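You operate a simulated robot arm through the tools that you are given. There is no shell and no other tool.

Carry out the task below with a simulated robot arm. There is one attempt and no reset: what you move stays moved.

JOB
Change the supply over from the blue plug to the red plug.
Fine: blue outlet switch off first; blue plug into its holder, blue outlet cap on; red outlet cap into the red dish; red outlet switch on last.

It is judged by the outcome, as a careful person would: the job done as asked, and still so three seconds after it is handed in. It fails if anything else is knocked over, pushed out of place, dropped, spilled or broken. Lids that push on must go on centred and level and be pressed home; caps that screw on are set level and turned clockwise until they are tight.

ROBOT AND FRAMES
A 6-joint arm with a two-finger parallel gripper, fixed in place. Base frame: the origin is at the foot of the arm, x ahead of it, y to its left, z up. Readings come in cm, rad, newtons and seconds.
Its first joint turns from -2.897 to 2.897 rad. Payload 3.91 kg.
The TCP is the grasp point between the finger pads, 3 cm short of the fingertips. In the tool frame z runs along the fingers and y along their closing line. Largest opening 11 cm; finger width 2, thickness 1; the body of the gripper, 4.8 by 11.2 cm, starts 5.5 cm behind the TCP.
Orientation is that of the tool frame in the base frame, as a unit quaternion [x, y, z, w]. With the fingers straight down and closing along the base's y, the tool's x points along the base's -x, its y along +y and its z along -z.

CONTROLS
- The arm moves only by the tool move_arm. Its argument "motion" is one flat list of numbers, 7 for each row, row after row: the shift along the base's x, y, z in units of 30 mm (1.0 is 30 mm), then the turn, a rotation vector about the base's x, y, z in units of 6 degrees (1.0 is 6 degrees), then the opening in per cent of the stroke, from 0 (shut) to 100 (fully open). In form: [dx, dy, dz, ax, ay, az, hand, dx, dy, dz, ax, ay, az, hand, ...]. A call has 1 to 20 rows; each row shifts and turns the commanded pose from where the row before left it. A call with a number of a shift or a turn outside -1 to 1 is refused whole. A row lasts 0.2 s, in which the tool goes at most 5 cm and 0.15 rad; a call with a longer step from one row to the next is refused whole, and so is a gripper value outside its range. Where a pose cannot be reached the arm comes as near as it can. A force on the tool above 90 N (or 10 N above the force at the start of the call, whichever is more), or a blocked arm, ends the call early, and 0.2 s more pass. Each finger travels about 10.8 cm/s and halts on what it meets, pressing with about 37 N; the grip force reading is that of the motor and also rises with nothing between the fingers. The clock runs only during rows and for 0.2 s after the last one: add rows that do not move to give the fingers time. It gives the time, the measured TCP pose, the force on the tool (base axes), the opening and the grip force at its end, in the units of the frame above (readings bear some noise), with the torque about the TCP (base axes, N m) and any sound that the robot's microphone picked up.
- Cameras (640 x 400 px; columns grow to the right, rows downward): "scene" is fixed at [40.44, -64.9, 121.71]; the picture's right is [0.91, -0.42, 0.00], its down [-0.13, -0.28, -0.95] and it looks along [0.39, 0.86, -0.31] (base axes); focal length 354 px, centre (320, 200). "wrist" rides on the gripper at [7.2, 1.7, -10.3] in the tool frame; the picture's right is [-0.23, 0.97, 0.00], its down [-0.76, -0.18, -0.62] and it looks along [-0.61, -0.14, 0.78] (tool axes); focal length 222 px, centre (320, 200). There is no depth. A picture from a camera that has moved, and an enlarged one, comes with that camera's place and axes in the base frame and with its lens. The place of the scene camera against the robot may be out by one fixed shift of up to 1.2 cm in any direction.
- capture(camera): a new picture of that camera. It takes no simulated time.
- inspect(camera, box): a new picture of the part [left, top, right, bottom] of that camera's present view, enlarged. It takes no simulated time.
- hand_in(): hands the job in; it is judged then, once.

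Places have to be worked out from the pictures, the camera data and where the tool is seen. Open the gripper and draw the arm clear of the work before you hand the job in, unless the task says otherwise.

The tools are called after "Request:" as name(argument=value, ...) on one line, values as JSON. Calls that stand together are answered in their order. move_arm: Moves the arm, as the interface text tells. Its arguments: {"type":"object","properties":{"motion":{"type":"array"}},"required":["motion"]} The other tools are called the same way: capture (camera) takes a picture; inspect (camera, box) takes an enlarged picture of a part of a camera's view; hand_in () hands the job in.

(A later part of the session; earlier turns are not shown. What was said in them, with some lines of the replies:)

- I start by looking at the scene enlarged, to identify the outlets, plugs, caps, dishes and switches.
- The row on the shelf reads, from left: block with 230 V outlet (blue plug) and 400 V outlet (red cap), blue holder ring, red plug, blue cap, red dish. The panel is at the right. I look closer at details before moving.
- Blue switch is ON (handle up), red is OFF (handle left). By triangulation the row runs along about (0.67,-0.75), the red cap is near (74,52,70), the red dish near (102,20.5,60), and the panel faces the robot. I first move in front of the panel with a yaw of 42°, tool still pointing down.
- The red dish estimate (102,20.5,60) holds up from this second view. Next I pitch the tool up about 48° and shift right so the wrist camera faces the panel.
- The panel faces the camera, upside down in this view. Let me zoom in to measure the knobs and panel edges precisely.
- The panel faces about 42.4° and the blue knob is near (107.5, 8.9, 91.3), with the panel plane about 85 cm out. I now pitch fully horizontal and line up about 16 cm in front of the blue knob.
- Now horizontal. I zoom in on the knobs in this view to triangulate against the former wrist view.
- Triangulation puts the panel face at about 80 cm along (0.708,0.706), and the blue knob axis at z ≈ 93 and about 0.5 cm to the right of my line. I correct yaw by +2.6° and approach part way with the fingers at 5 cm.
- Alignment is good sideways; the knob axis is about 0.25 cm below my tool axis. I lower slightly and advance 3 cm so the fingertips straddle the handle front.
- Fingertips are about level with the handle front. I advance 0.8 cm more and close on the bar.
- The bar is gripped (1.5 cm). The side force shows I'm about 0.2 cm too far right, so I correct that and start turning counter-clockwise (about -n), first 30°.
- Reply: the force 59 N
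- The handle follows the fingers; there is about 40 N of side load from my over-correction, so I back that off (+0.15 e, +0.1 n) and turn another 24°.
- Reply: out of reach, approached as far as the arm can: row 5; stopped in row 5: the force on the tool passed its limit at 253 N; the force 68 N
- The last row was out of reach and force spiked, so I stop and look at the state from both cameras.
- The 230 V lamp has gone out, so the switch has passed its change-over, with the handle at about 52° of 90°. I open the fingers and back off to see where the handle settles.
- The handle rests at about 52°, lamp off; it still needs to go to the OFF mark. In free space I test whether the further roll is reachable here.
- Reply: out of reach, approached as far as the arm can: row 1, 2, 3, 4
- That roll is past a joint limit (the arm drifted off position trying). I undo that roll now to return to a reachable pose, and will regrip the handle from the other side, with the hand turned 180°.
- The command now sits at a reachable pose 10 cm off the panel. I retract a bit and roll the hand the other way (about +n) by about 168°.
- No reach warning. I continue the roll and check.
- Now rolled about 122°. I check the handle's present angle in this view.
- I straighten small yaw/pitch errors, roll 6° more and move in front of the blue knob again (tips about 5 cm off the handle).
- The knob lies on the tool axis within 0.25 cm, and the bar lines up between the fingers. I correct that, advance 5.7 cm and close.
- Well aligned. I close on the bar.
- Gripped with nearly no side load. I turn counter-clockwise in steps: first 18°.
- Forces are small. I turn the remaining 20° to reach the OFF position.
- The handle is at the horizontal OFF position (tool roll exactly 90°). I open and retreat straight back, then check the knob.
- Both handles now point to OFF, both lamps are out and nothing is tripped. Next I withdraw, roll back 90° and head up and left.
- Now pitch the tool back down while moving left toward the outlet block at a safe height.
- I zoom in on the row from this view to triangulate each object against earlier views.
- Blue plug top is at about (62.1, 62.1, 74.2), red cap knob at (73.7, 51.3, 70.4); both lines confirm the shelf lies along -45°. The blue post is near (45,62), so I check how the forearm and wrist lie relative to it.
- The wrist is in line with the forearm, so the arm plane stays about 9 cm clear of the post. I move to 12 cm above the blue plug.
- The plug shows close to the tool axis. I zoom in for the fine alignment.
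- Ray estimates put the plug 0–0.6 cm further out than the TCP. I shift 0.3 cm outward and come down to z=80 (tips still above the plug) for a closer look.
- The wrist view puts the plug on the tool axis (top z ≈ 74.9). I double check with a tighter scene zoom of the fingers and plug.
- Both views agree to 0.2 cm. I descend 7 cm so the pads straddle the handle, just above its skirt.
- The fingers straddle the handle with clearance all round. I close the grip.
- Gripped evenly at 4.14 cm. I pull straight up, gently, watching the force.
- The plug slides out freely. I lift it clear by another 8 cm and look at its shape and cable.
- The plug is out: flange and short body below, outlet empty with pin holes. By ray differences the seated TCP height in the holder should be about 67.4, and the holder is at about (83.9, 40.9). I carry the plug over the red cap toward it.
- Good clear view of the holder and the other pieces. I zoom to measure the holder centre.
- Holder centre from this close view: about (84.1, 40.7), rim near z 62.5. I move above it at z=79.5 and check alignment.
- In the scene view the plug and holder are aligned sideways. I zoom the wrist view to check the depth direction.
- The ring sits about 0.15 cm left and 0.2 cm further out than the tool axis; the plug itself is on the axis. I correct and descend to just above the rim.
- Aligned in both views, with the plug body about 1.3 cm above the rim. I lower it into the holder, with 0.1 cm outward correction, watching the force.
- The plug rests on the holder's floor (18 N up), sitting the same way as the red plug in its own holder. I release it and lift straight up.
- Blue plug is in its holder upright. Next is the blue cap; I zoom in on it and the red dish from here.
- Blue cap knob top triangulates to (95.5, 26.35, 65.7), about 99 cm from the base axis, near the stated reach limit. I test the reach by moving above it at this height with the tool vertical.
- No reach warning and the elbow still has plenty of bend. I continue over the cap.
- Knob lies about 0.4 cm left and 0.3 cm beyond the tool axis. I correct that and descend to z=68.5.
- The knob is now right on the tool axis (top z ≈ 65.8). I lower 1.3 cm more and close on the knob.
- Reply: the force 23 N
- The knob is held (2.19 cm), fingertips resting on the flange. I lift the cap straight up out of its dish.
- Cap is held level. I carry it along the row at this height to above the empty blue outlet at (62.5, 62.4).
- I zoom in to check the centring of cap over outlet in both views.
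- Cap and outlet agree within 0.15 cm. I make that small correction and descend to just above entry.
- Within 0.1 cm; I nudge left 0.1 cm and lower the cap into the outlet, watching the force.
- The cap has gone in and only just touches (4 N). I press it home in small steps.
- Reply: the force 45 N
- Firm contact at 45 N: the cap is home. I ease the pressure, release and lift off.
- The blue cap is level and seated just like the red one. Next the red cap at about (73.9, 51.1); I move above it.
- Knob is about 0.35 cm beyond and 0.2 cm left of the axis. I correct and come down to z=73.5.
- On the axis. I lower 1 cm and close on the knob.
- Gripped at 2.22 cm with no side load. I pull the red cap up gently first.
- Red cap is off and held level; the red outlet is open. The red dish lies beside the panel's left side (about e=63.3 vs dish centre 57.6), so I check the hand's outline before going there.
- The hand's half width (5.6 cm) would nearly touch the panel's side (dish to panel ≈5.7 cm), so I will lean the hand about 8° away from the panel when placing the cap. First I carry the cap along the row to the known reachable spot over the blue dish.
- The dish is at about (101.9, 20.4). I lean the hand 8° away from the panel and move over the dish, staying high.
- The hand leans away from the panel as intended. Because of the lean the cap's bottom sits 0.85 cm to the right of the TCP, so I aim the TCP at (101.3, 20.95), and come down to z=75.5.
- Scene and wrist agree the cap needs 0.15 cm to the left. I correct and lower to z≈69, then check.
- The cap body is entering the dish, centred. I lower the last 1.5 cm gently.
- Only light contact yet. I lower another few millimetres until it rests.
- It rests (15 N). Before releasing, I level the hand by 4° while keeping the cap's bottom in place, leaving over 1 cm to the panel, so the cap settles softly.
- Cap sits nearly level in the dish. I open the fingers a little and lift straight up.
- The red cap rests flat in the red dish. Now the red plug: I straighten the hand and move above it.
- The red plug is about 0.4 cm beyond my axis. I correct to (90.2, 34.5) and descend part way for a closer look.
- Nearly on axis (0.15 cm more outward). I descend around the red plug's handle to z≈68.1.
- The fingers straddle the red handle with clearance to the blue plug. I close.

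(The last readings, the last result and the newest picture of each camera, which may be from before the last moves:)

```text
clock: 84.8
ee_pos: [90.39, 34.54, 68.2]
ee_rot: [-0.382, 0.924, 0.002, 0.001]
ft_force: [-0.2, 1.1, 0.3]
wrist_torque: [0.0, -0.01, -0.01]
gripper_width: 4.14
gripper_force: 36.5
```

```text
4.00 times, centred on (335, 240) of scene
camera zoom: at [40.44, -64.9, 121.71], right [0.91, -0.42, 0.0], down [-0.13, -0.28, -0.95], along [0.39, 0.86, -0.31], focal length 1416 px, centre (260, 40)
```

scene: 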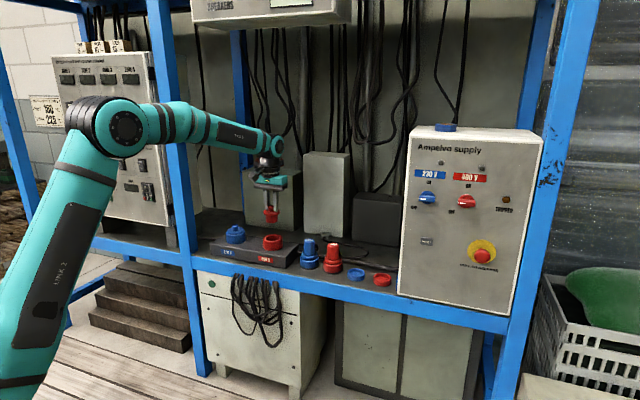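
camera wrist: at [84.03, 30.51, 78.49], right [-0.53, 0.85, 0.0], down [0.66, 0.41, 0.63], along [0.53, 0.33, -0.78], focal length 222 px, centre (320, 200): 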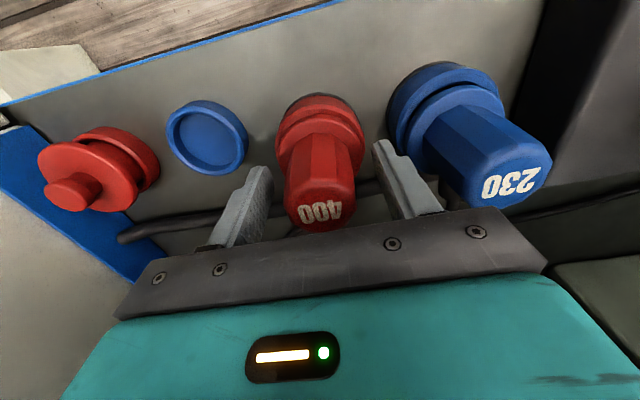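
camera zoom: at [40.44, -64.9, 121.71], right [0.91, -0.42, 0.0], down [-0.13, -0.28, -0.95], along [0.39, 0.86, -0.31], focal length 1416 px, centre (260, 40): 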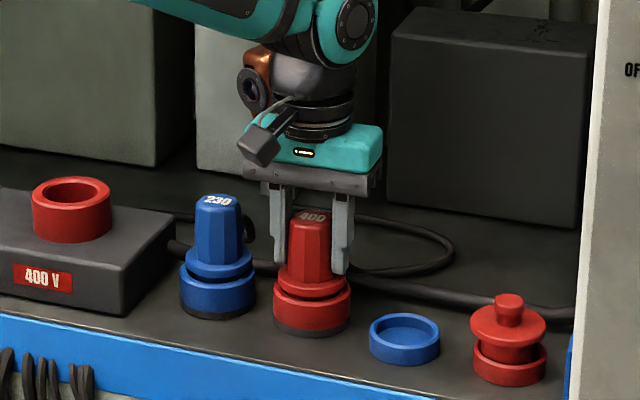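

Same grip width as the blue plug (4.14 cm). I lift the red plug out, slowly at first.

Request:
move_arm(motion=[0, 0, 0.15, 0, 0, 0, 0, 0, 0, 0.25, 0, 0, 0, 0, 0, 0, 0.4, 0, 0, 0, 0, 0, 0, 0.6, 0, 0, 0, 0, 0, 0, 0.9, 0, 0, 0, 0, 0, 0, 1, 0, 0, 0, 0, 0, 0, 1, 0, 0, 0, 0, 0, 0, 0.9, 0, 0, 0, 0, 0, 0, 0, 0, 0, 0, 0])

Request:
inspect(camera="scene", box=[230, 160, 400, 295])

Request:
capture(camera="wrist")

```text
clock: 86.8
ee_pos: [90.49, 34.47, 83.71]
ee_rot: [-0.382, 0.924, 0.002, 0.002]
ft_force: [0.2, -1.1, -2.1]
wrist_torque: [-0.01, 0.0, -0.03]
gripper_width: 4.12
gripper_force: 37.0
```

```text
2.96 times, centred on (315, 228) of scene
camera zoom: at [40.44, -64.9, 121.71], right [0.91, -0.42, 0.0], down [-0.13, -0.28, -0.95], along [0.39, 0.86, -0.31], focal length 1049 px, centre (335, 118)
```

zoom: 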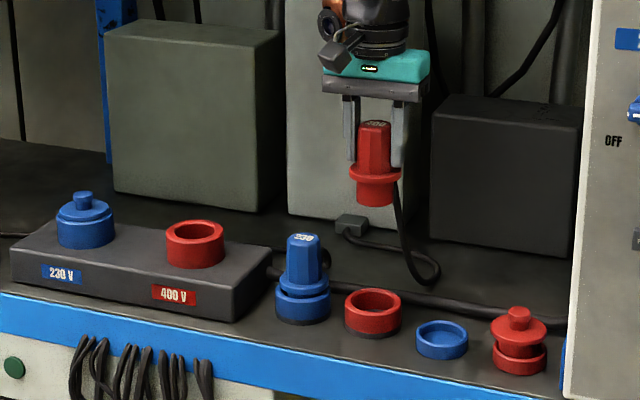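

```text
taken
camera wrist: at [84.09, 30.48, 94.04], right [-0.53, 0.85, 0.0], down [0.66, 0.41, 0.63], along [0.53, 0.33, -0.78], focal length 222 px, centre (320, 200)
```

wrist: 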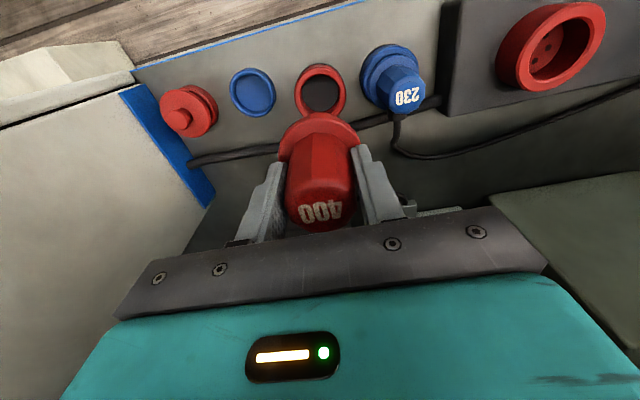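

The red plug is up, holder empty. I carry it over the blue plug to above the red outlet at (74.1, 51.45).

Request:
move_arm(motion=[-0.545, 0.565, 0, 0, 0, 0, 0, -0.545, 0.565, 0, 0, 0, 0, 0, -0.545, 0.565, 0, 0, 0, 0, 0, -0.545, 0.565, 0, 0, 0, 0, 0, -0.545, 0.565, 0, 0, 0, 0, 0, -0.545, 0.565, 0, 0, 0, 0, 0, -0.545, 0.565, 0, 0, 0, 0, 0, -0.545, 0.565, 0, 0, 0, 0, 0, -0.545, 0.565, 0, 0, 0, 0, 0, -0.545, 0.565, 0, 0, 0, 0, 0, 0, 0, 0, 0, 0, 0, 0])

Request:
capture(camera="wrist")

Request:
inspect(camera="wrist", box=[250, 50, 390, 160])

Request:
inspect(camera="scene", box=[225, 165, 345, 285])

```text
clock: 89.2
ee_pos: [73.97, 51.57, 83.81]
ee_rot: [-0.382, 0.924, 0.002, 0.001]
ft_force: [0.2, 0.2, -1.4]
wrist_torque: [-0.01, 0.01, 0.02]
gripper_width: 4.11
gripper_force: 36.6
```

```text
taken
camera wrist: at [67.73, 47.5, 94.08], right [-0.53, 0.85, 0.0], down [0.66, 0.41, 0.63], along [0.53, 0.33, -0.78], focal length 222 px, centre (320, 200)
```

wrist: 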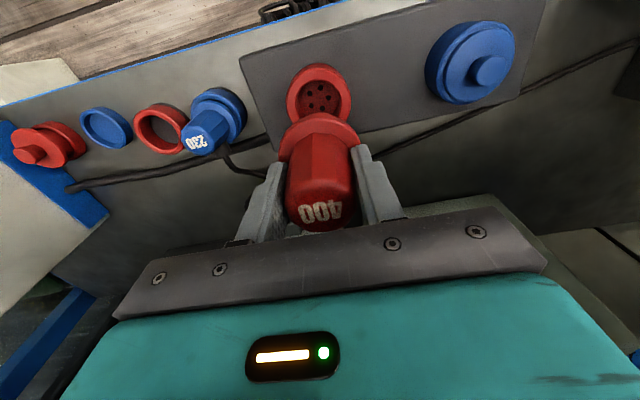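

```text
3.64 times, centred on (320, 105) of wrist
camera zoom: at [67.73, 47.5, 94.08], right [-0.53, 0.85, 0.0], down [0.66, 0.41, 0.63], along [0.53, 0.33, -0.78], focal length 808 px, centre (320, 546)
```

zoom: 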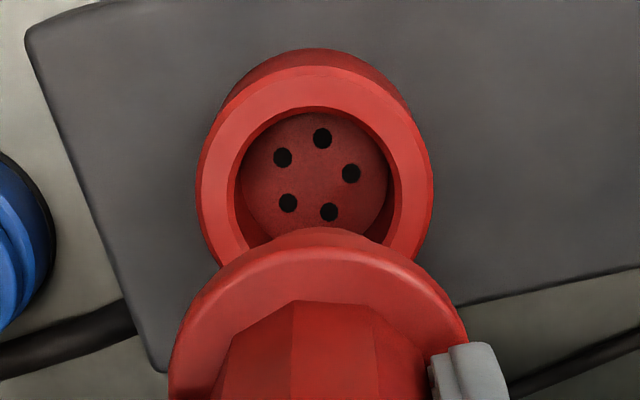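

```text
3.33 times, centred on (285, 225) of scene
camera zoom: at [40.44, -64.9, 121.71], right [0.91, -0.42, 0.0], down [-0.13, -0.28, -0.95], along [0.39, 0.86, -0.31], focal length 1180 px, centre (437, 117)
```

zoom: 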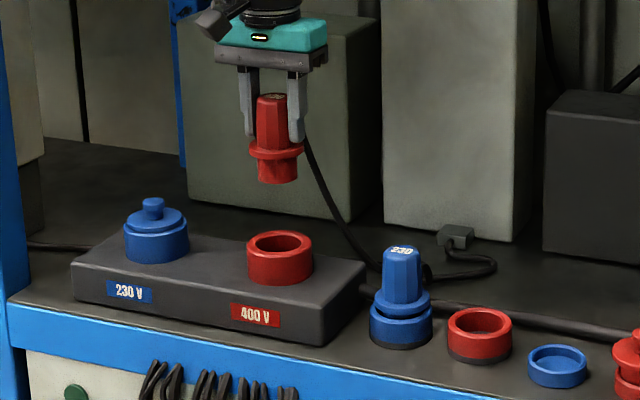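

Ring and plug agree within 0.2 cm; I shift slightly toward the robot and descend to just above the outlet.

Request:
move_arm(motion=[-0.017, -0.04, -0.7, 0, 0, 0, 0, 0, 0, -0.7, 0, 0, 0, 0, 0, 0, -0.6, 0, 0, 0, 0, 0, 0, 0, 0, 0, 0, 0])

Request:
inspect(camera="wrist", box=[240, 60, 400, 180])

Request:
inspect(camera="scene", box=[230, 180, 310, 260])

```text
clock: 90.2
ee_pos: [74.04, 51.48, 77.77]
ee_rot: [-0.382, 0.924, 0.001, 0.002]
ft_force: [-0.4, 0.5, -1.3]
wrist_torque: [0.01, 0.01, -0.01]
gripper_width: 4.15
gripper_force: 37.2
```

```text
3.33 times, centred on (320, 120) of wrist
camera zoom: at [67.64, 47.37, 88.08], right [-0.53, 0.85, 0.0], down [0.66, 0.41, 0.63], along [0.53, 0.33, -0.78], focal length 740 px, centre (320, 467)
```

zoom: 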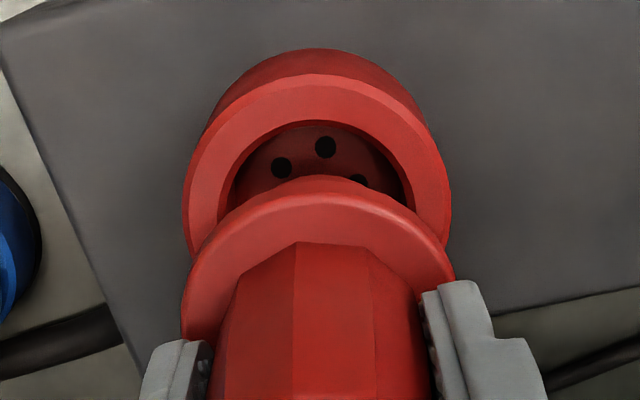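

```text
5.00 times, centred on (270, 220) of scene
camera zoom: at [40.44, -64.9, 121.71], right [0.91, -0.42, 0.0], down [-0.13, -0.28, -0.95], along [0.39, 0.86, -0.31], focal length 1770 px, centre (570, 100)
```

zoom: 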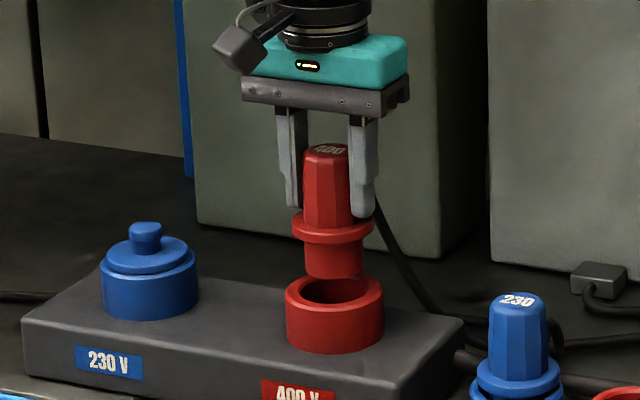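

Aligned in both views. I lower the plug into the outlet in steps.

Request:
move_arm(motion=[0, 0, -0.35, 0, 0, 0, 0, 0, 0, -0.35, 0, 0, 0, 0, 0, 0, -0.35, 0, 0, 0, 0, 0, 0, -0.25, 0, 0, 0, 0, 0, 0, 0, 0, 0, 0, 0])

Request:
inspect(camera="scene", box=[230, 180, 310, 260])

```text
clock: 91.4
ee_pos: [73.77, 51.44, 73.95]
ee_rot: [-0.382, 0.924, 0.002, 0.001]
ft_force: [-1.4, -3.6, -1.0]
wrist_torque: [-0.27, 0.12, 0.01]
gripper_width: 4.11
gripper_force: 37.1
```

```text
5.00 times, centred on (270, 220) of scene
camera zoom: at [40.44, -64.9, 121.71], right [0.91, -0.42, 0.0], down [-0.13, -0.28, -0.95], along [0.39, 0.86, -0.31], focal length 1770 px, centre (570, 100)
```

zoom: 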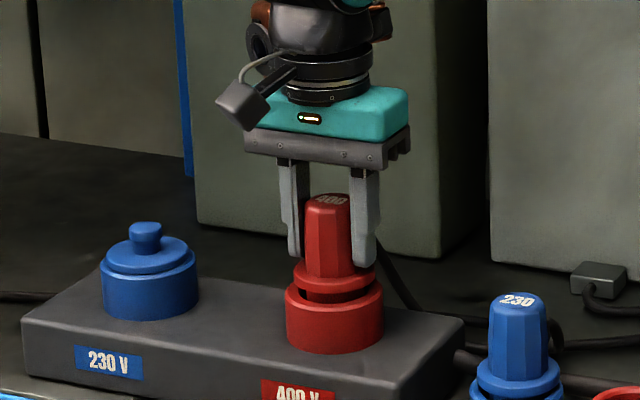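

Going in with only slight side contact (about 4 N). I ease 0.1 cm toward the robot and push the rest of the way down.

Request:
move_arm(motion=[-0.01, -0.02, -0.1, 0, 0, 0, 0, 0, 0, -0.08, 0, 0, 0, 0, 0, 0, -0.06, 0, 0, 0, 0, 0, 0, 0, 0, 0, 0, 0])

Request:
inspect(camera="scene", box=[230, 180, 310, 260])

```text
clock: 92.4
ee_pos: [74.06, 51.44, 73.23]
ee_rot: [-0.382, 0.924, 0.001, 0.001]
ft_force: [-0.6, 0.7, 4.4]
wrist_torque: [0.14, 0.05, 0.03]
gripper_width: 4.12
gripper_force: 37.0
```

```text
5.00 times, centred on (270, 220) of scene
camera zoom: at [40.44, -64.9, 121.71], right [0.91, -0.42, 0.0], down [-0.13, -0.28, -0.95], along [0.39, 0.86, -0.31], focal length 1770 px, centre (570, 100)
```

zoom: 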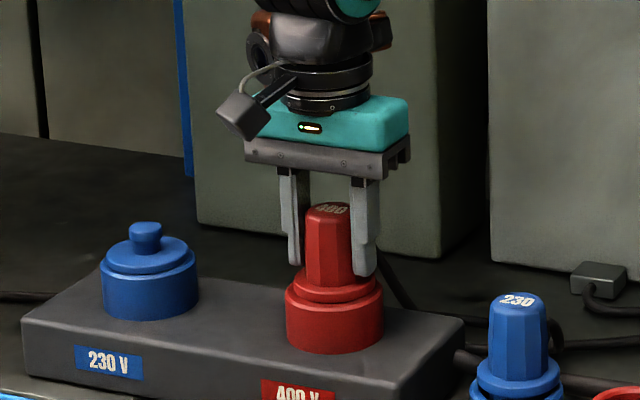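

Flange has reached the rim. I press it home in small steps.

Request:
move_arm(motion=[0, 0, -0.04, 0, 0, 0, 0, 0, 0, -0.04, 0, 0, 0, 0, 0, 0, 0, 0, 0, 0, 0])

Request:
inspect(camera="scene", box=[230, 180, 310, 260])

```text
clock: 93.2
ee_pos: [73.88, 51.4, 73.27]
ee_rot: [-0.382, 0.924, 0.002, 0.002]
ft_force: [4.8, 5.6, 33.3]
wrist_torque: [0.16, -0.22, 0.0]
gripper_width: 4.11
gripper_force: 37.0
```

```text
5.00 times, centred on (270, 220) of scene
camera zoom: at [40.44, -64.9, 121.71], right [0.91, -0.42, 0.0], down [-0.13, -0.28, -0.95], along [0.39, 0.86, -0.31], focal length 1770 px, centre (570, 100)
```

zoom: 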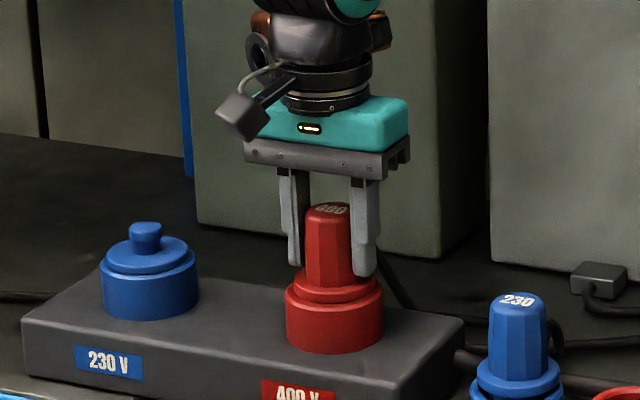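

Firm at 33 N without moving: seated at the same height as the blue plug had been. I release and lift off.

Request:
move_arm(motion=[0, 0, 0.04, 0, 0, 0, 0, 0, 0, 0, 0, 0, 0, 62, 0, 0, 0, 0, 0, 0, 62, 0, 0, 0.4, 0, 0, 0, 62, 0, 0, 0.8, 0, 0, 0, 62, 0, 0, 1, 0, 0, 0, 62, 0, 0, 1, 0, 0, 0, 62, 0, 0, 1, 0, 0, 0, 62, 0, 0, 0, 0, 0, 0, 62])

Request:
capture(camera="scene")

Request:
inspect(camera="scene", box=[205, 195, 405, 295])

Request:
capture(camera="wrist")

```text
clock: 95.2
ee_pos: [74.05, 51.39, 85.65]
ee_rot: [-0.381, 0.924, 0.002, 0.001]
ft_force: [-0.2, 0.5, 0.3]
wrist_torque: [0.0, 0.02, -0.02]
gripper_width: 6.83
gripper_force: 0.1
```

```text
taken
```

scene: 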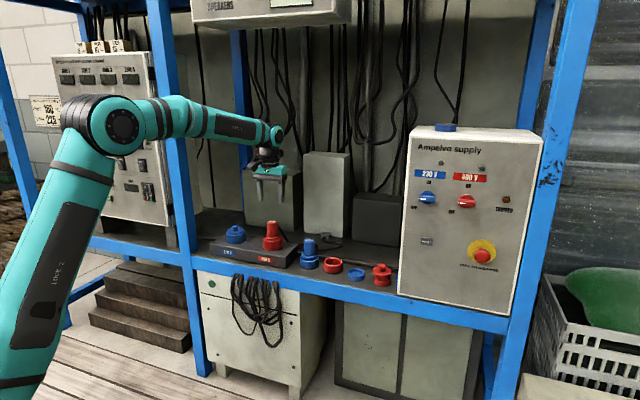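

```text
3.20 times, centred on (305, 245) of scene
camera zoom: at [40.44, -64.9, 121.71], right [0.91, -0.42, 0.0], down [-0.13, -0.28, -0.95], along [0.39, 0.86, -0.31], focal length 1132 px, centre (368, 56)
```

zoom: 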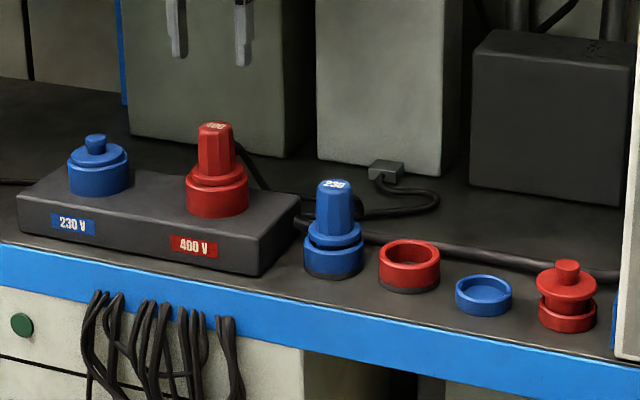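

```text
taken
camera wrist: at [67.64, 47.32, 95.95], right [-0.53, 0.85, 0.0], down [0.66, 0.41, 0.62], along [0.53, 0.33, -0.78], focal length 222 px, centre (320, 200)
```

wrist: 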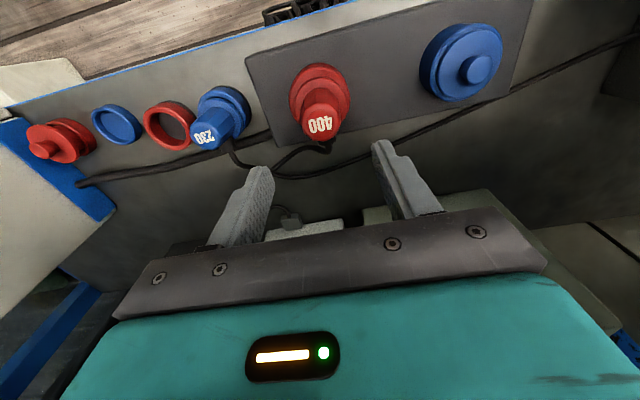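

Everything on the shelf is in place: blue cap on the blue outlet, blue plug in its holder, red plug seated, red cap in its dish. Now for the red switch: I withdraw up and toward the robot first.

Request:
move_arm(motion=[-0.5, -0.2, 0.8, 0, 0, 0, 70, -0.95, -0.38, 0.8, 0, 0, 0, 80, -0.95, -0.38, 0.8, 0, 0, 0, 80, -0.95, -0.38, 0.7, 0, 0, 0, 80, -0.95, -0.38, 0.7, 0, 0, 0, 80, -0.95, -0.38, 0.7, 0, 0, 0, 80, -0.95, -0.38, 0.5, 0, 0, 0, 80, 0, 0, 0, 0, 0, 0, 80])

```text
clock: 97.0
ee_pos: [55.18, 43.99, 100.64]
ee_rot: [-0.381, 0.925, 0.0, 0.002]
ft_force: [0.0, 0.2, -0.3]
wrist_torque: [0.02, 0.02, 0.02]
gripper_width: 8.81
gripper_force: 0.0
```

Now I move right while pitching the tool up to horizontal, reversing the earlier path.

Request:
move_arm(motion=[0.45, -0.93, 0.1, 0, 0, 0, 60, 0.45, -0.93, 0.1, 0, 0, 0, 60, 0.45, -0.93, 0.1, 0, 0, 0, 60, 0.45, -0.93, 0.1, 0.987, -0.99, 0, 60, 0.45, -0.93, 0.1, 0.987, -0.99, 0, 60, 0.45, -0.93, 0.1, 0.987, -0.99, 0, 60, 0.45, -0.93, 0.1, 0.987, -0.99, 0, 60, 0.45, -0.93, 0.1, 0.987, -0.99, 0, 60, 0.45, -0.93, 0.1, 0.987, -0.99, 0, 60, 0.45, -0.93, 0.1, 0.987, -0.99, 0, 60, 0.45, -0.93, 0.1, 0.987, -0.99, 0, 60, 0.45, -0.93, 0.1, 0.987, -0.99, 0, 60, 0.45, -0.93, 0.1, 0.987, -0.99, 0, 60, 0.45, -0.93, 0.1, 0.71, -0.712, 0, 60, 0, 0, 0, 0, 0, 0, 60])

```text
clock: 100.2
ee_pos: [74.27, 4.73, 104.92]
ee_rot: [-0.27, 0.652, 0.27, 0.655]
ft_force: [-0.3, -0.5, 0.0]
wrist_torque: [-0.07, -0.04, -0.01]
gripper_width: 6.64
gripper_force: 0.0
```

Roll +90° and move in front of the red knob, keeping the fingertips about 9 cm off its handle.

Request:
move_arm(motion=[0.74, -0.37, -0.31, 0.99, 0.988, 0, 50, 0.74, -0.37, -0.31, 0.99, 0.988, 0, 50, 0.74, -0.37, -0.31, 0.99, 0.988, 0, 50, 0.74, -0.37, -0.31, 0.99, 0.988, 0, 50, 0.74, -0.37, -0.31, 0.99, 0.988, 0, 50, 0.74, -0.37, -0.31, 0.99, 0.988, 0, 50, 0.74, -0.37, -0.31, 0.99, 0.988, 0, 50, 0.74, -0.37, -0.31, 0.99, 0.988, 0, 50, 0.74, -0.37, -0.31, 0.99, 0.988, 0, 50, 0.74, -0.37, -0.31, 0.99, 0.988, 0, 50, 0.74, -0.37, -0.31, 0.72, 0.718, 0, 50, 0.74, -0.37, -0.31, 0, 0, 0, 50, 0.74, -0.37, -0.31, 0, 0, 0, 45, 0, 0, 0, 0, 0, 0, 45])

Request:
capture(camera="wrist")

Request:
capture(camera="scene")

```text
clock: 103.2
ee_pos: [102.98, -9.56, 92.74]
ee_rot: [0.272, 0.652, 0.654, 0.272]
ft_force: [-1.3, 1.2, -0.7]
wrist_torque: [0.0, -0.04, 0.01]
gripper_width: 4.9
gripper_force: 0.1
```

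```text
taken
camera wrist: at [90.66, -11.8, 94.35], right [0.16, -0.16, 0.97], down [0.1, -0.98, -0.18], along [0.98, 0.12, -0.14], focal length 222 px, centre (320, 200)
```

wrist: 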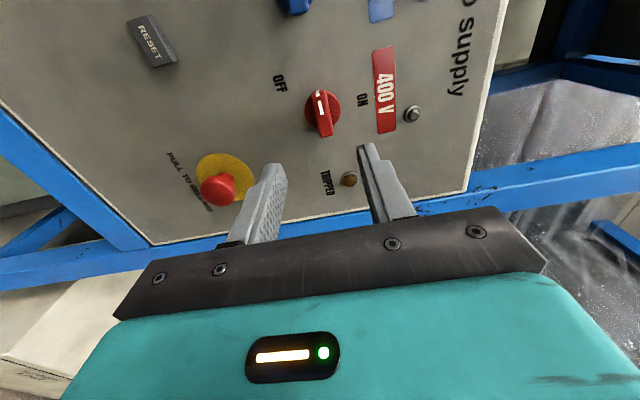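

```text
taken
```

scene: 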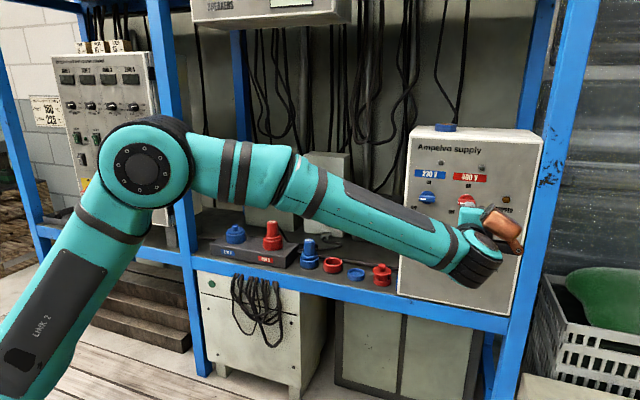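

Red knob is close to the tool axis. Before gripping, I test in free space, further back, that the roll from 90° to 180° is reachable.

Request:
move_arm(motion=[-0.944, -0.941, 0, 0, 0, 0, 45, -0.944, -0.941, 0, 0, 0, 0, 45, 0, 0, 0, 0.99, 0.988, 0, 45, 0, 0, 0, 0.99, 0.988, 0, 45, 0, 0, 0, 0.99, 0.988, 0, 45, 0, 0, 0, 0.99, 0.988, 0, 45, 0, 0, 0, 0.99, 0.988, 0, 45, 0, 0, 0, 0.99, 0.988, 0, 45, 0, 0, 0, 0.99, 0.988, 0, 45, 0, 0, 0, 0.99, 0.988, 0, 45, 0, 0, 0, 0.99, 0.988, 0, 45, 0, 0, 0, 0.99, 0.988, 0, 45, 0, 0, 0, 0.99, 0.988, 0, 45, 0, 0, 0, 0, 0, 0, 45])

```text
clock: 106.2
ee_pos: [97.42, -15.3, 92.71]
ee_rot: [0.659, 0.257, 0.647, -0.284]
ft_force: [0.8, -0.6, -0.2]
wrist_torque: [0.0, -0.01, 0.0]
gripper_width: 4.98
gripper_force: 0.0
```

Reachable without warning. I roll back to 90° and return in front of the knob.

Request:
move_arm(motion=[0, 0, 0, -0.99, -0.988, 0, 45, 0, 0, 0, -0.99, -0.988, 0, 45, 0, 0, 0, -0.99, -0.988, 0, 45, 0, 0, 0, -0.99, -0.988, 0, 45, 0, 0, 0, -0.99, -0.988, 0, 45, 0, 0, 0, -0.99, -0.988, 0, 45, 0, 0, 0, -0.99, -0.988, 0, 45, 0, 0, 0, -0.99, -0.988, 0, 45, 0, 0, 0, -0.99, -0.988, 0, 45, 0, 0, 0, -0.99, -0.988, 0, 45, 0, 0, 0, -0.99, -0.988, 0, 45, 0.944, 0.941, 0, 0, 0, 0, 45, 0.944, 0.941, 0, 0, 0, 0, 45, 0, 0, 0, 0, 0, 0, 45])

Request:
inspect(camera="wrist", box=[220, 60, 420, 200])

Request:
inspect(camera="scene", box=[400, 150, 540, 270])

```text
clock: 109.2
ee_pos: [103.2, -9.69, 92.79]
ee_rot: [0.271, 0.652, 0.653, 0.273]
ft_force: [-0.6, 0.3, -0.7]
wrist_torque: [-0.02, 0.01, 0.01]
gripper_width: 4.95
gripper_force: 0.0
```

```text
2.86 times, centred on (320, 130) of wrist
camera zoom: at [90.71, -11.84, 94.39], right [0.16, -0.16, 0.97], down [0.1, -0.98, -0.18], along [0.98, 0.12, -0.14], focal length 635 px, centre (320, 400)
```

zoom: 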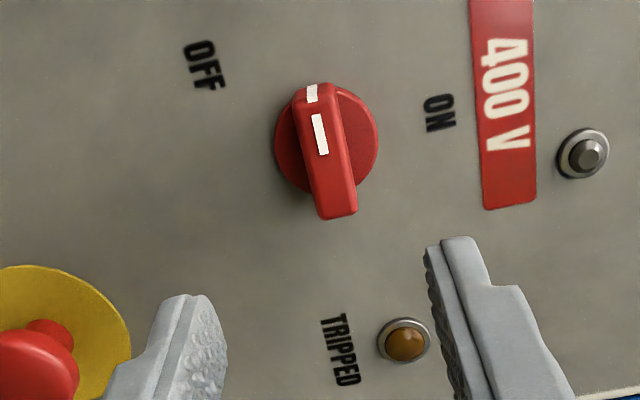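

```text
3.33 times, centred on (470, 210) of scene
camera zoom: at [40.44, -64.9, 121.71], right [0.91, -0.42, 0.0], down [-0.13, -0.28, -0.95], along [0.39, 0.86, -0.31], focal length 1180 px, centre (-180, 167)
```

zoom: 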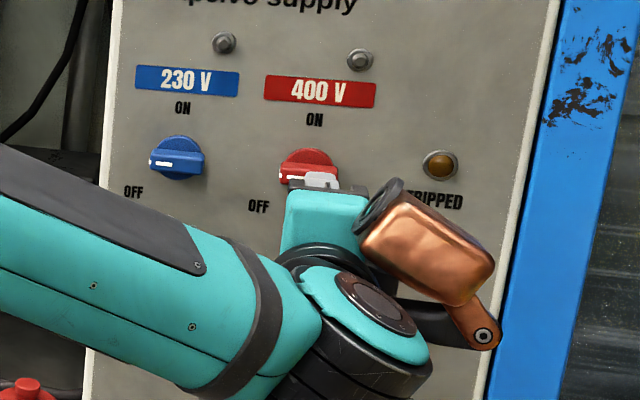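

The knob axis is about 0.3 cm left and 0.2 cm above my tool axis. I correct and advance 5 cm.

Request:
move_arm(motion=[0.552, 0.626, 0.033, 0, 0, 0, 45, 0.552, 0.626, 0.033, 0, 0, 0, 45, 0, 0, 0, 0, 0, 0, 45])

Request:
inspect(camera="wrist", box=[220, 60, 420, 200])

```text
clock: 110.0
ee_pos: [106.5, -5.93, 92.89]
ee_rot: [0.271, 0.653, 0.653, 0.272]
ft_force: [0.4, 0.1, -0.4]
wrist_torque: [-0.02, -0.02, -0.02]
gripper_width: 4.95
gripper_force: 0.2
```

```text
2.86 times, centred on (320, 130) of wrist
camera zoom: at [94.0, -8.12, 94.58], right [0.16, -0.16, 0.97], down [0.1, -0.98, -0.18], along [0.98, 0.12, -0.14], focal length 635 px, centre (320, 400)
```

zoom: 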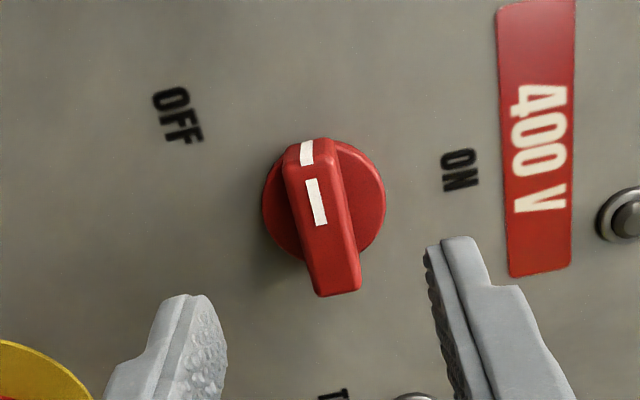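

Centred to 0.1 cm. I advance 4.5 cm to straddle the bar and then close.

Request:
move_arm(motion=[0.4, 0.4, 0.017, 0, 0, 0, 45, 0.4, 0.4, 0.017, 0, 0, 0, 45, 0.27, 0.27, 0, 0, 0, 0, 45, 0, 0, 0, 0, 0, 0, 45])

Request:
inspect(camera="wrist", box=[220, 60, 420, 200])

```text
clock: 111.0
ee_pos: [109.76, -2.66, 92.99]
ee_rot: [0.272, 0.653, 0.653, 0.272]
ft_force: [-0.3, -0.9, -0.7]
wrist_torque: [0.0, 0.03, 0.03]
gripper_width: 4.95
gripper_force: 0.0
```

```text
2.86 times, centred on (320, 130) of wrist
camera zoom: at [97.19, -4.85, 94.7], right [0.16, -0.16, 0.97], down [0.1, -0.98, -0.18], along [0.98, 0.12, -0.14], focal length 635 px, centre (320, 400)
```

zoom: 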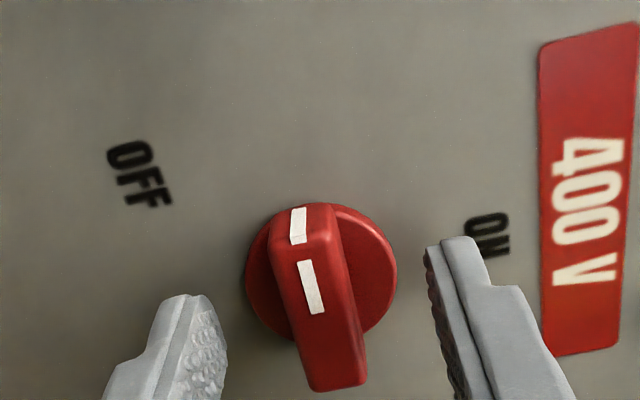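

This matches the earlier good blue-knob view. I close on the bar.

Request:
move_arm(motion=[0, 0, 0, 0, 0, 0, 0, 0, 0, 0, 0, 0, 0, 0, 0, 0, 0, 0, 0, 0, 0])

```text
clock: 111.8
ee_pos: [109.5, -2.74, 93.05]
ee_rot: [0.27, 0.653, 0.653, 0.271]
ft_force: [-0.4, -0.3, -2.1]
wrist_torque: [-0.04, 0.03, 0.0]
gripper_width: 1.47
gripper_force: 45.0
```

Gripped with almost no side load. I turn clockwise (about +n, from left to up), first 30°.

Request:
move_arm(motion=[0, 0, 0, 0.708, 0.706, 0, 0, 0, 0, 0, 0.708, 0.706, 0, 0, 0, 0, 0, 0.708, 0.706, 0, 0, 0, 0, 0, 0.708, 0.706, 0, 0, 0, 0, 0, 0.708, 0.706, 0, 0, 0, 0, 0, 0, 0, 0, 0])

```text
clock: 113.2
ee_pos: [109.81, -2.69, 93.15]
ee_rot: [0.432, 0.56, 0.701, 0.093]
ft_force: [3.6, 0.0, 3.8]
wrist_torque: [-0.11, 0.12, -0.37]
gripper_width: 1.49
gripper_force: 45.0
```

Forces are low; I turn another 30°.

Request:
move_arm(motion=[0, 0, 0, 0.708, 0.706, 0, 0, 0, 0, 0, 0.708, 0.706, 0, 0, 0, 0, 0, 0.708, 0.706, 0, 0, 0, 0, 0, 0.708, 0.706, 0, 0, 0, 0, 0, 0.708, 0.706, 0, 0, 0, 0, 0, 0, 0, 0, 0])

```text
clock: 114.6
ee_pos: [109.71, -2.62, 93.08]
ee_rot: [0.562, 0.429, 0.701, -0.092]
ft_force: [29.0, -0.1, 19.6]
wrist_torque: [-0.08, 0.06, -0.74]
gripper_width: 1.49
gripper_force: 45.4
```

Some side load (about 30 N); I ease 0.08 cm toward it and turn another 18°.

Request:
move_arm(motion=[0.035, 0, 0.025, 0, 0, 0, 0, 0, 0, 0, 0.708, 0.706, 0, 0, 0, 0, 0, 0.708, 0.706, 0, 0, 0, 0, 0, 0.708, 0.706, 0, 0, 0, 0, 0, 0, 0, 0, 0])

Request:
inspect(camera="scene", box=[400, 130, 540, 250])

```text
clock: 115.8
ee_pos: [109.69, -2.67, 93.2]
ee_rot: [0.623, 0.336, 0.678, -0.2]
ft_force: [2.5, -3.8, 6.4]
wrist_torque: [0.39, -0.35, 0.04]
gripper_width: 1.49
gripper_force: 45.1
```

```text
3.33 times, centred on (470, 190) of scene
camera zoom: at [40.44, -64.9, 121.71], right [0.91, -0.42, 0.0], down [-0.13, -0.28, -0.95], along [0.39, 0.86, -0.31], focal length 1180 px, centre (-180, 233)
```

zoom: 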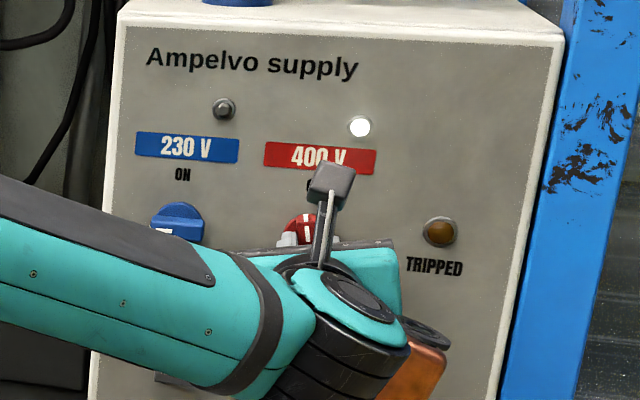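

The 400 V lamp is lit and nothing tripped. I turn the last 12° to bring the handle fully to ON.

Request:
move_arm(motion=[0, 0, 0, 0.708, 0.706, 0, 0, 0, 0, 0, 0.708, 0.706, 0, 0, 0, 0, 0, 0, 0, 0, 0])

Request:
inspect(camera="wrist", box=[220, 60, 420, 200])

```text
clock: 116.6
ee_pos: [109.68, -2.69, 93.17]
ee_rot: [0.654, 0.269, 0.653, -0.27]
ft_force: [2.5, -7.0, 7.4]
wrist_torque: [-0.78, 0.6, -0.09]
gripper_width: 1.5
gripper_force: 45.1
```

```text
2.86 times, centred on (320, 130) of wrist
camera zoom: at [103.59, -11.26, 100.4], right [0.69, -0.69, -0.23], down [-0.57, -0.31, -0.76], along [0.45, 0.65, -0.61], focal length 635 px, centre (320, 400)
```

zoom: 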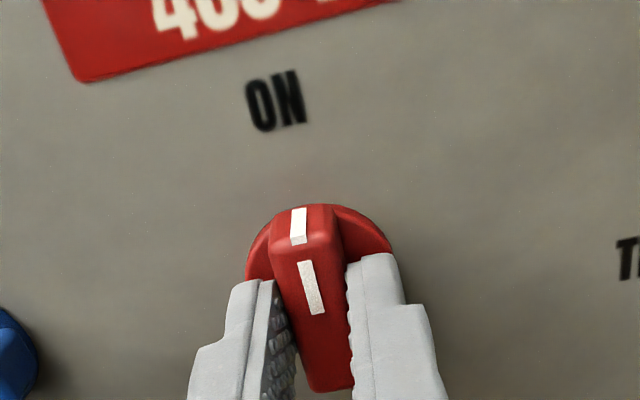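

The handle points to ON. I open and retreat straight back from the panel.

Request:
move_arm(motion=[0, 0, 0, 0, 0, 0, 40, 0, 0, 0, 0, 0, 0, 45, -0.236, -0.235, 0, 0, 0, 0, 45, -0.6, -0.598, 0, 0, 0, 0, 45, -0.944, -0.941, 0, 0, 0, 0, 45, -0.944, -0.941, 0, 0, 0, 0, 60, -0.944, -0.941, 0, 0, 0, 0, 80, -0.944, -0.941, 0, 0, 0, 0, 80, 0, 0, 0, 0, 0, 0, 80])

Request:
capture(camera="scene")

Request:
inspect(camera="scene", box=[400, 110, 540, 230])

Request:
capture(camera="wrist")

```text
clock: 118.6
ee_pos: [95.89, -16.44, 93.22]
ee_rot: [0.655, 0.269, 0.653, -0.27]
ft_force: [-1.4, 0.9, 0.6]
wrist_torque: [-0.02, 0.0, -0.01]
gripper_width: 8.8
gripper_force: 0.2
```

```text
taken
```

scene: 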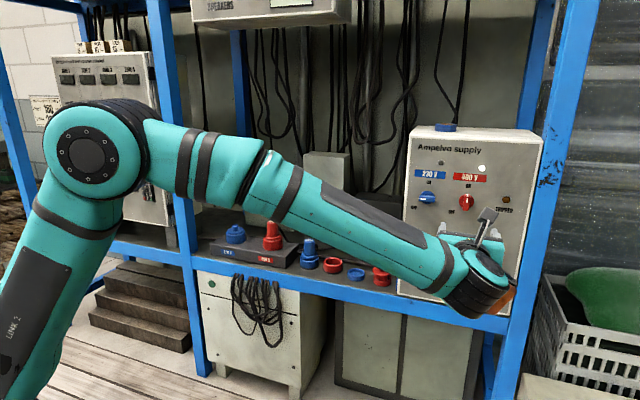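

```text
3.33 times, centred on (470, 170) of scene
camera zoom: at [40.44, -64.9, 121.71], right [0.91, -0.42, 0.0], down [-0.13, -0.28, -0.95], along [0.39, 0.86, -0.31], focal length 1180 px, centre (-180, 300)
```

zoom: 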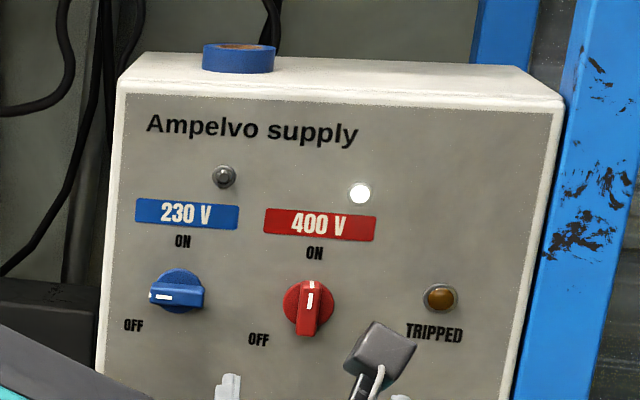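

```text
taken
camera wrist: at [89.74, -24.98, 100.45], right [0.69, -0.69, -0.23], down [-0.57, -0.31, -0.76], along [0.45, 0.65, -0.61], focal length 222 px, centre (320, 200)
```

wrist: 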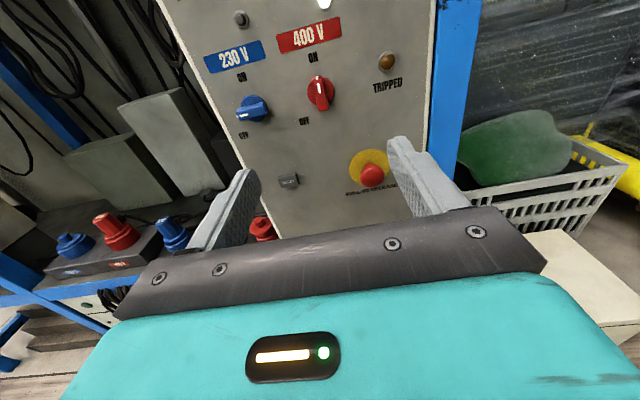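

Blue is OFF, red is ON, the 400 V lamp lit, nothing tripped. I draw the arm well clear and then check the shelf once more.

Request:
move_arm(motion=[-0.9, -0.1, 0.4, 0, 0, 0, 90, -0.9, -0.1, 0.4, 0, 0, 0, 100, -0.9, -0.1, 0.4, 0, 0, 0, 100, -0.9, -0.1, 0.4, 0, 0, 0, 100, -0.9, -0.1, 0.4, 0, 0, 0, 100, -0.9, -0.1, 0.4, 0, 0, 0, 100, -0.9, -0.1, 0.4, 0, 0, 0, 100, -0.9, -0.1, 0.4, 0, 0, 0, 100, 0, 0, 0, 0, 0, 0, 100])

Request:
capture(camera="scene")

Request:
inspect(camera="scene", box=[205, 200, 405, 300])

Request:
inspect(camera="scene", box=[210, 210, 310, 275])

Request:
inspect(camera="scene", box=[290, 225, 400, 295])

```text
clock: 120.6
ee_pos: [74.08, -18.81, 102.76]
ee_rot: [0.654, 0.27, 0.653, -0.27]
ft_force: [-0.7, 0.2, 0.2]
wrist_torque: [-0.01, -0.03, 0.0]
gripper_width: 10.99
gripper_force: 0.0
```

```text
taken
```

scene: 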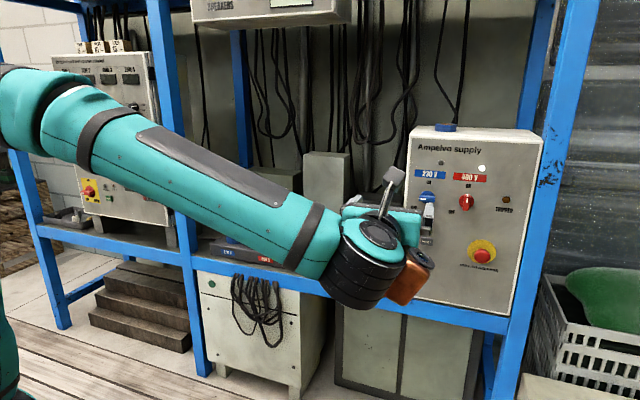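

```text
3.20 times, centred on (305, 250) of scene
camera zoom: at [40.44, -64.9, 121.71], right [0.91, -0.42, 0.0], down [-0.13, -0.28, -0.95], along [0.39, 0.86, -0.31], focal length 1132 px, centre (368, 40)
```

zoom: 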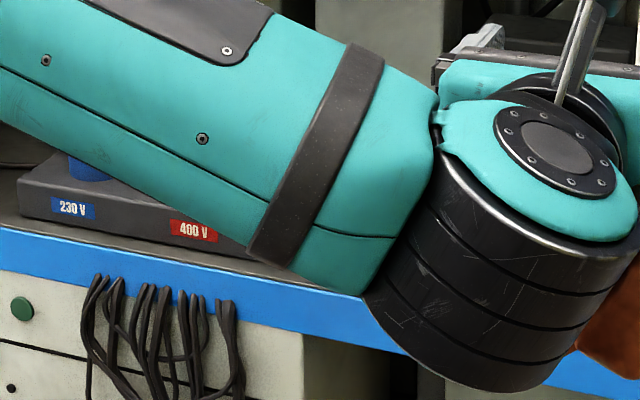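

```text
6.15 times, centred on (260, 242) of scene
camera zoom: at [40.44, -64.9, 121.71], right [0.91, -0.42, 0.0], down [-0.13, -0.28, -0.95], along [0.39, 0.86, -0.31], focal length 2178 px, centre (689, -62)
```

zoom: 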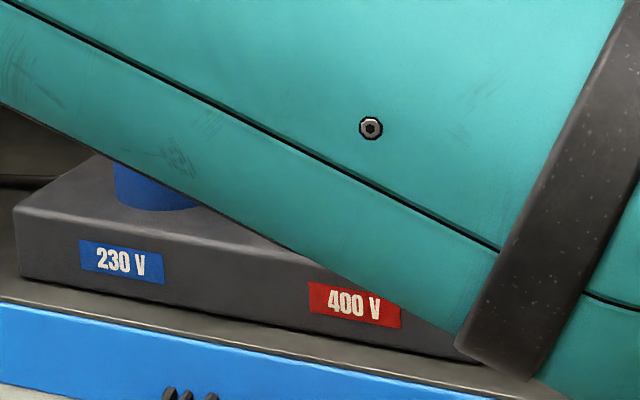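

```text
5.71 times, centred on (345, 260) of scene
camera zoom: at [40.44, -64.9, 121.71], right [0.91, -0.42, 0.0], down [-0.13, -0.28, -0.95], along [0.39, 0.86, -0.31], focal length 2022 px, centre (177, -143)
```

zoom: 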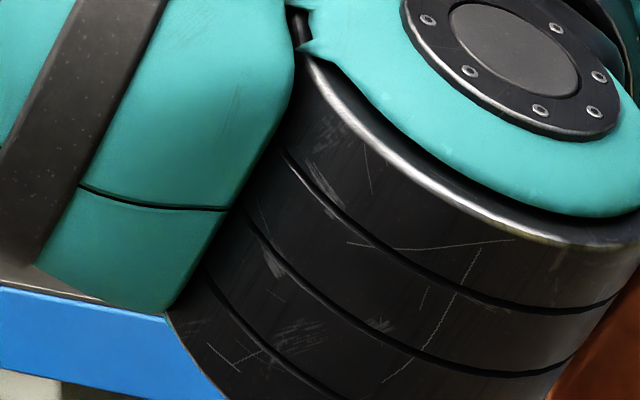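

The arm only blocks the view. I raise it to see the shelf.

Request:
move_arm(motion=[-0.2, 0, 1, 0, 0, 0, 100, -0.2, 0, 1, 0, 0, 0, 100, -0.2, 0, 1, 0, 0, 0, 100, -0.2, 0, 1, 0, 0, 0, 100, -0.2, 0, 1, 0, 0, 0, 100, -0.2, 0, 1, 0, 0, 0, 100, -0.2, 0, 1, 0, 0, 0, 100, -0.2, 0, 1, 0, 0, 0, 100, 0, 0, 0, 0, 0, 0, 100])

Request:
capture(camera="scene")

Request:
inspect(camera="scene", box=[205, 200, 405, 300])

Request:
inspect(camera="scene", box=[290, 225, 400, 295])

```text
clock: 122.6
ee_pos: [69.57, -18.78, 126.83]
ee_rot: [0.654, 0.271, 0.652, -0.271]
ft_force: [-0.8, 0.4, -0.7]
wrist_torque: [0.01, -0.01, -0.04]
gripper_width: 11.02
gripper_force: 0.0
```

```text
taken
```

scene: 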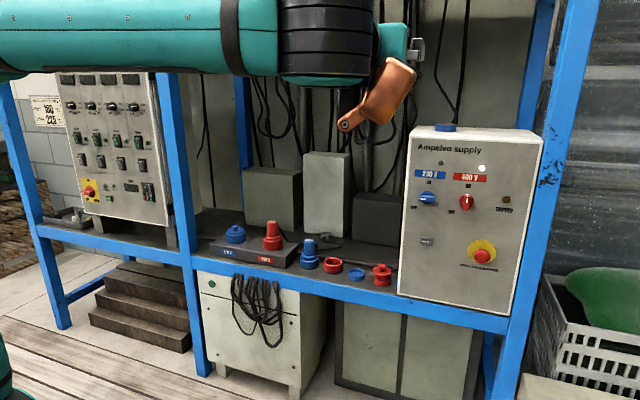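

```text
3.20 times, centred on (305, 250) of scene
camera zoom: at [40.44, -64.9, 121.71], right [0.91, -0.42, 0.0], down [-0.13, -0.28, -0.95], along [0.39, 0.86, -0.31], focal length 1132 px, centre (368, 40)
```

zoom: 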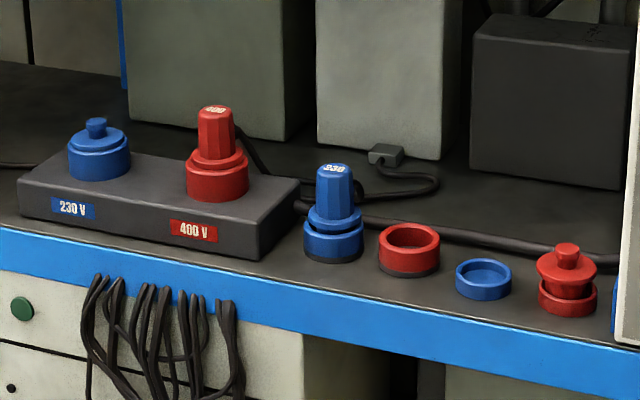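

```text
5.71 times, centred on (345, 260) of scene
camera zoom: at [40.44, -64.9, 121.71], right [0.91, -0.42, 0.0], down [-0.13, -0.28, -0.95], along [0.39, 0.86, -0.31], focal length 2022 px, centre (177, -143)
```

zoom: 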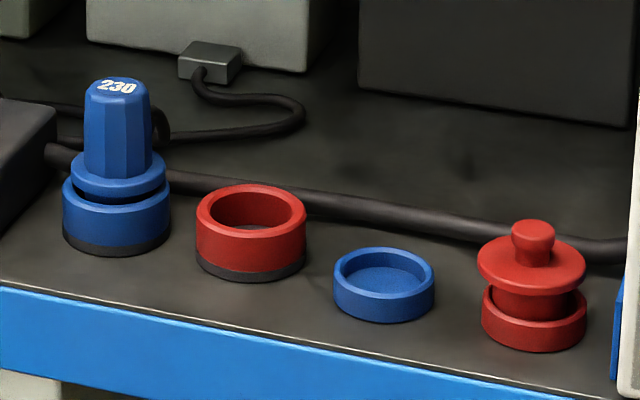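

All goals check out: blue switch OFF, blue plug in its holder, blue cap seated, red cap in its dish, red plug seated, red switch ON with its lamp lit. The arm is clear and the gripper open, so I hand in.

Request:
hand_in()

```text
The job is handed in.
```

The supply is changed over from the blue plug to the red plug, and the job is handed in. In the last pictures everything was as you asked:

- **Blue outlet:** the switch was turned off before I touched the plug and its lamp is out. The blue plug stands in its holder, and the blue cap is level and pressed home on the outlet.
- **Red outlet:** the red cap is in the red dish and the red plug is seated in the outlet. The switch was turned on last; its lamp is lit and the tripped lamp is off.

**Hard push on the panel:** while I was turning the blue switch, the arm reached a joint limit and the force on the tool briefly spiked to 253 N before it stopped. I released the switch, gripped it again from the other side and finished the turn. I saw no damage or movement on the panel afterwards.

Nothing was knocked over or dropped. The gripper is open and the arm is clear of the work.
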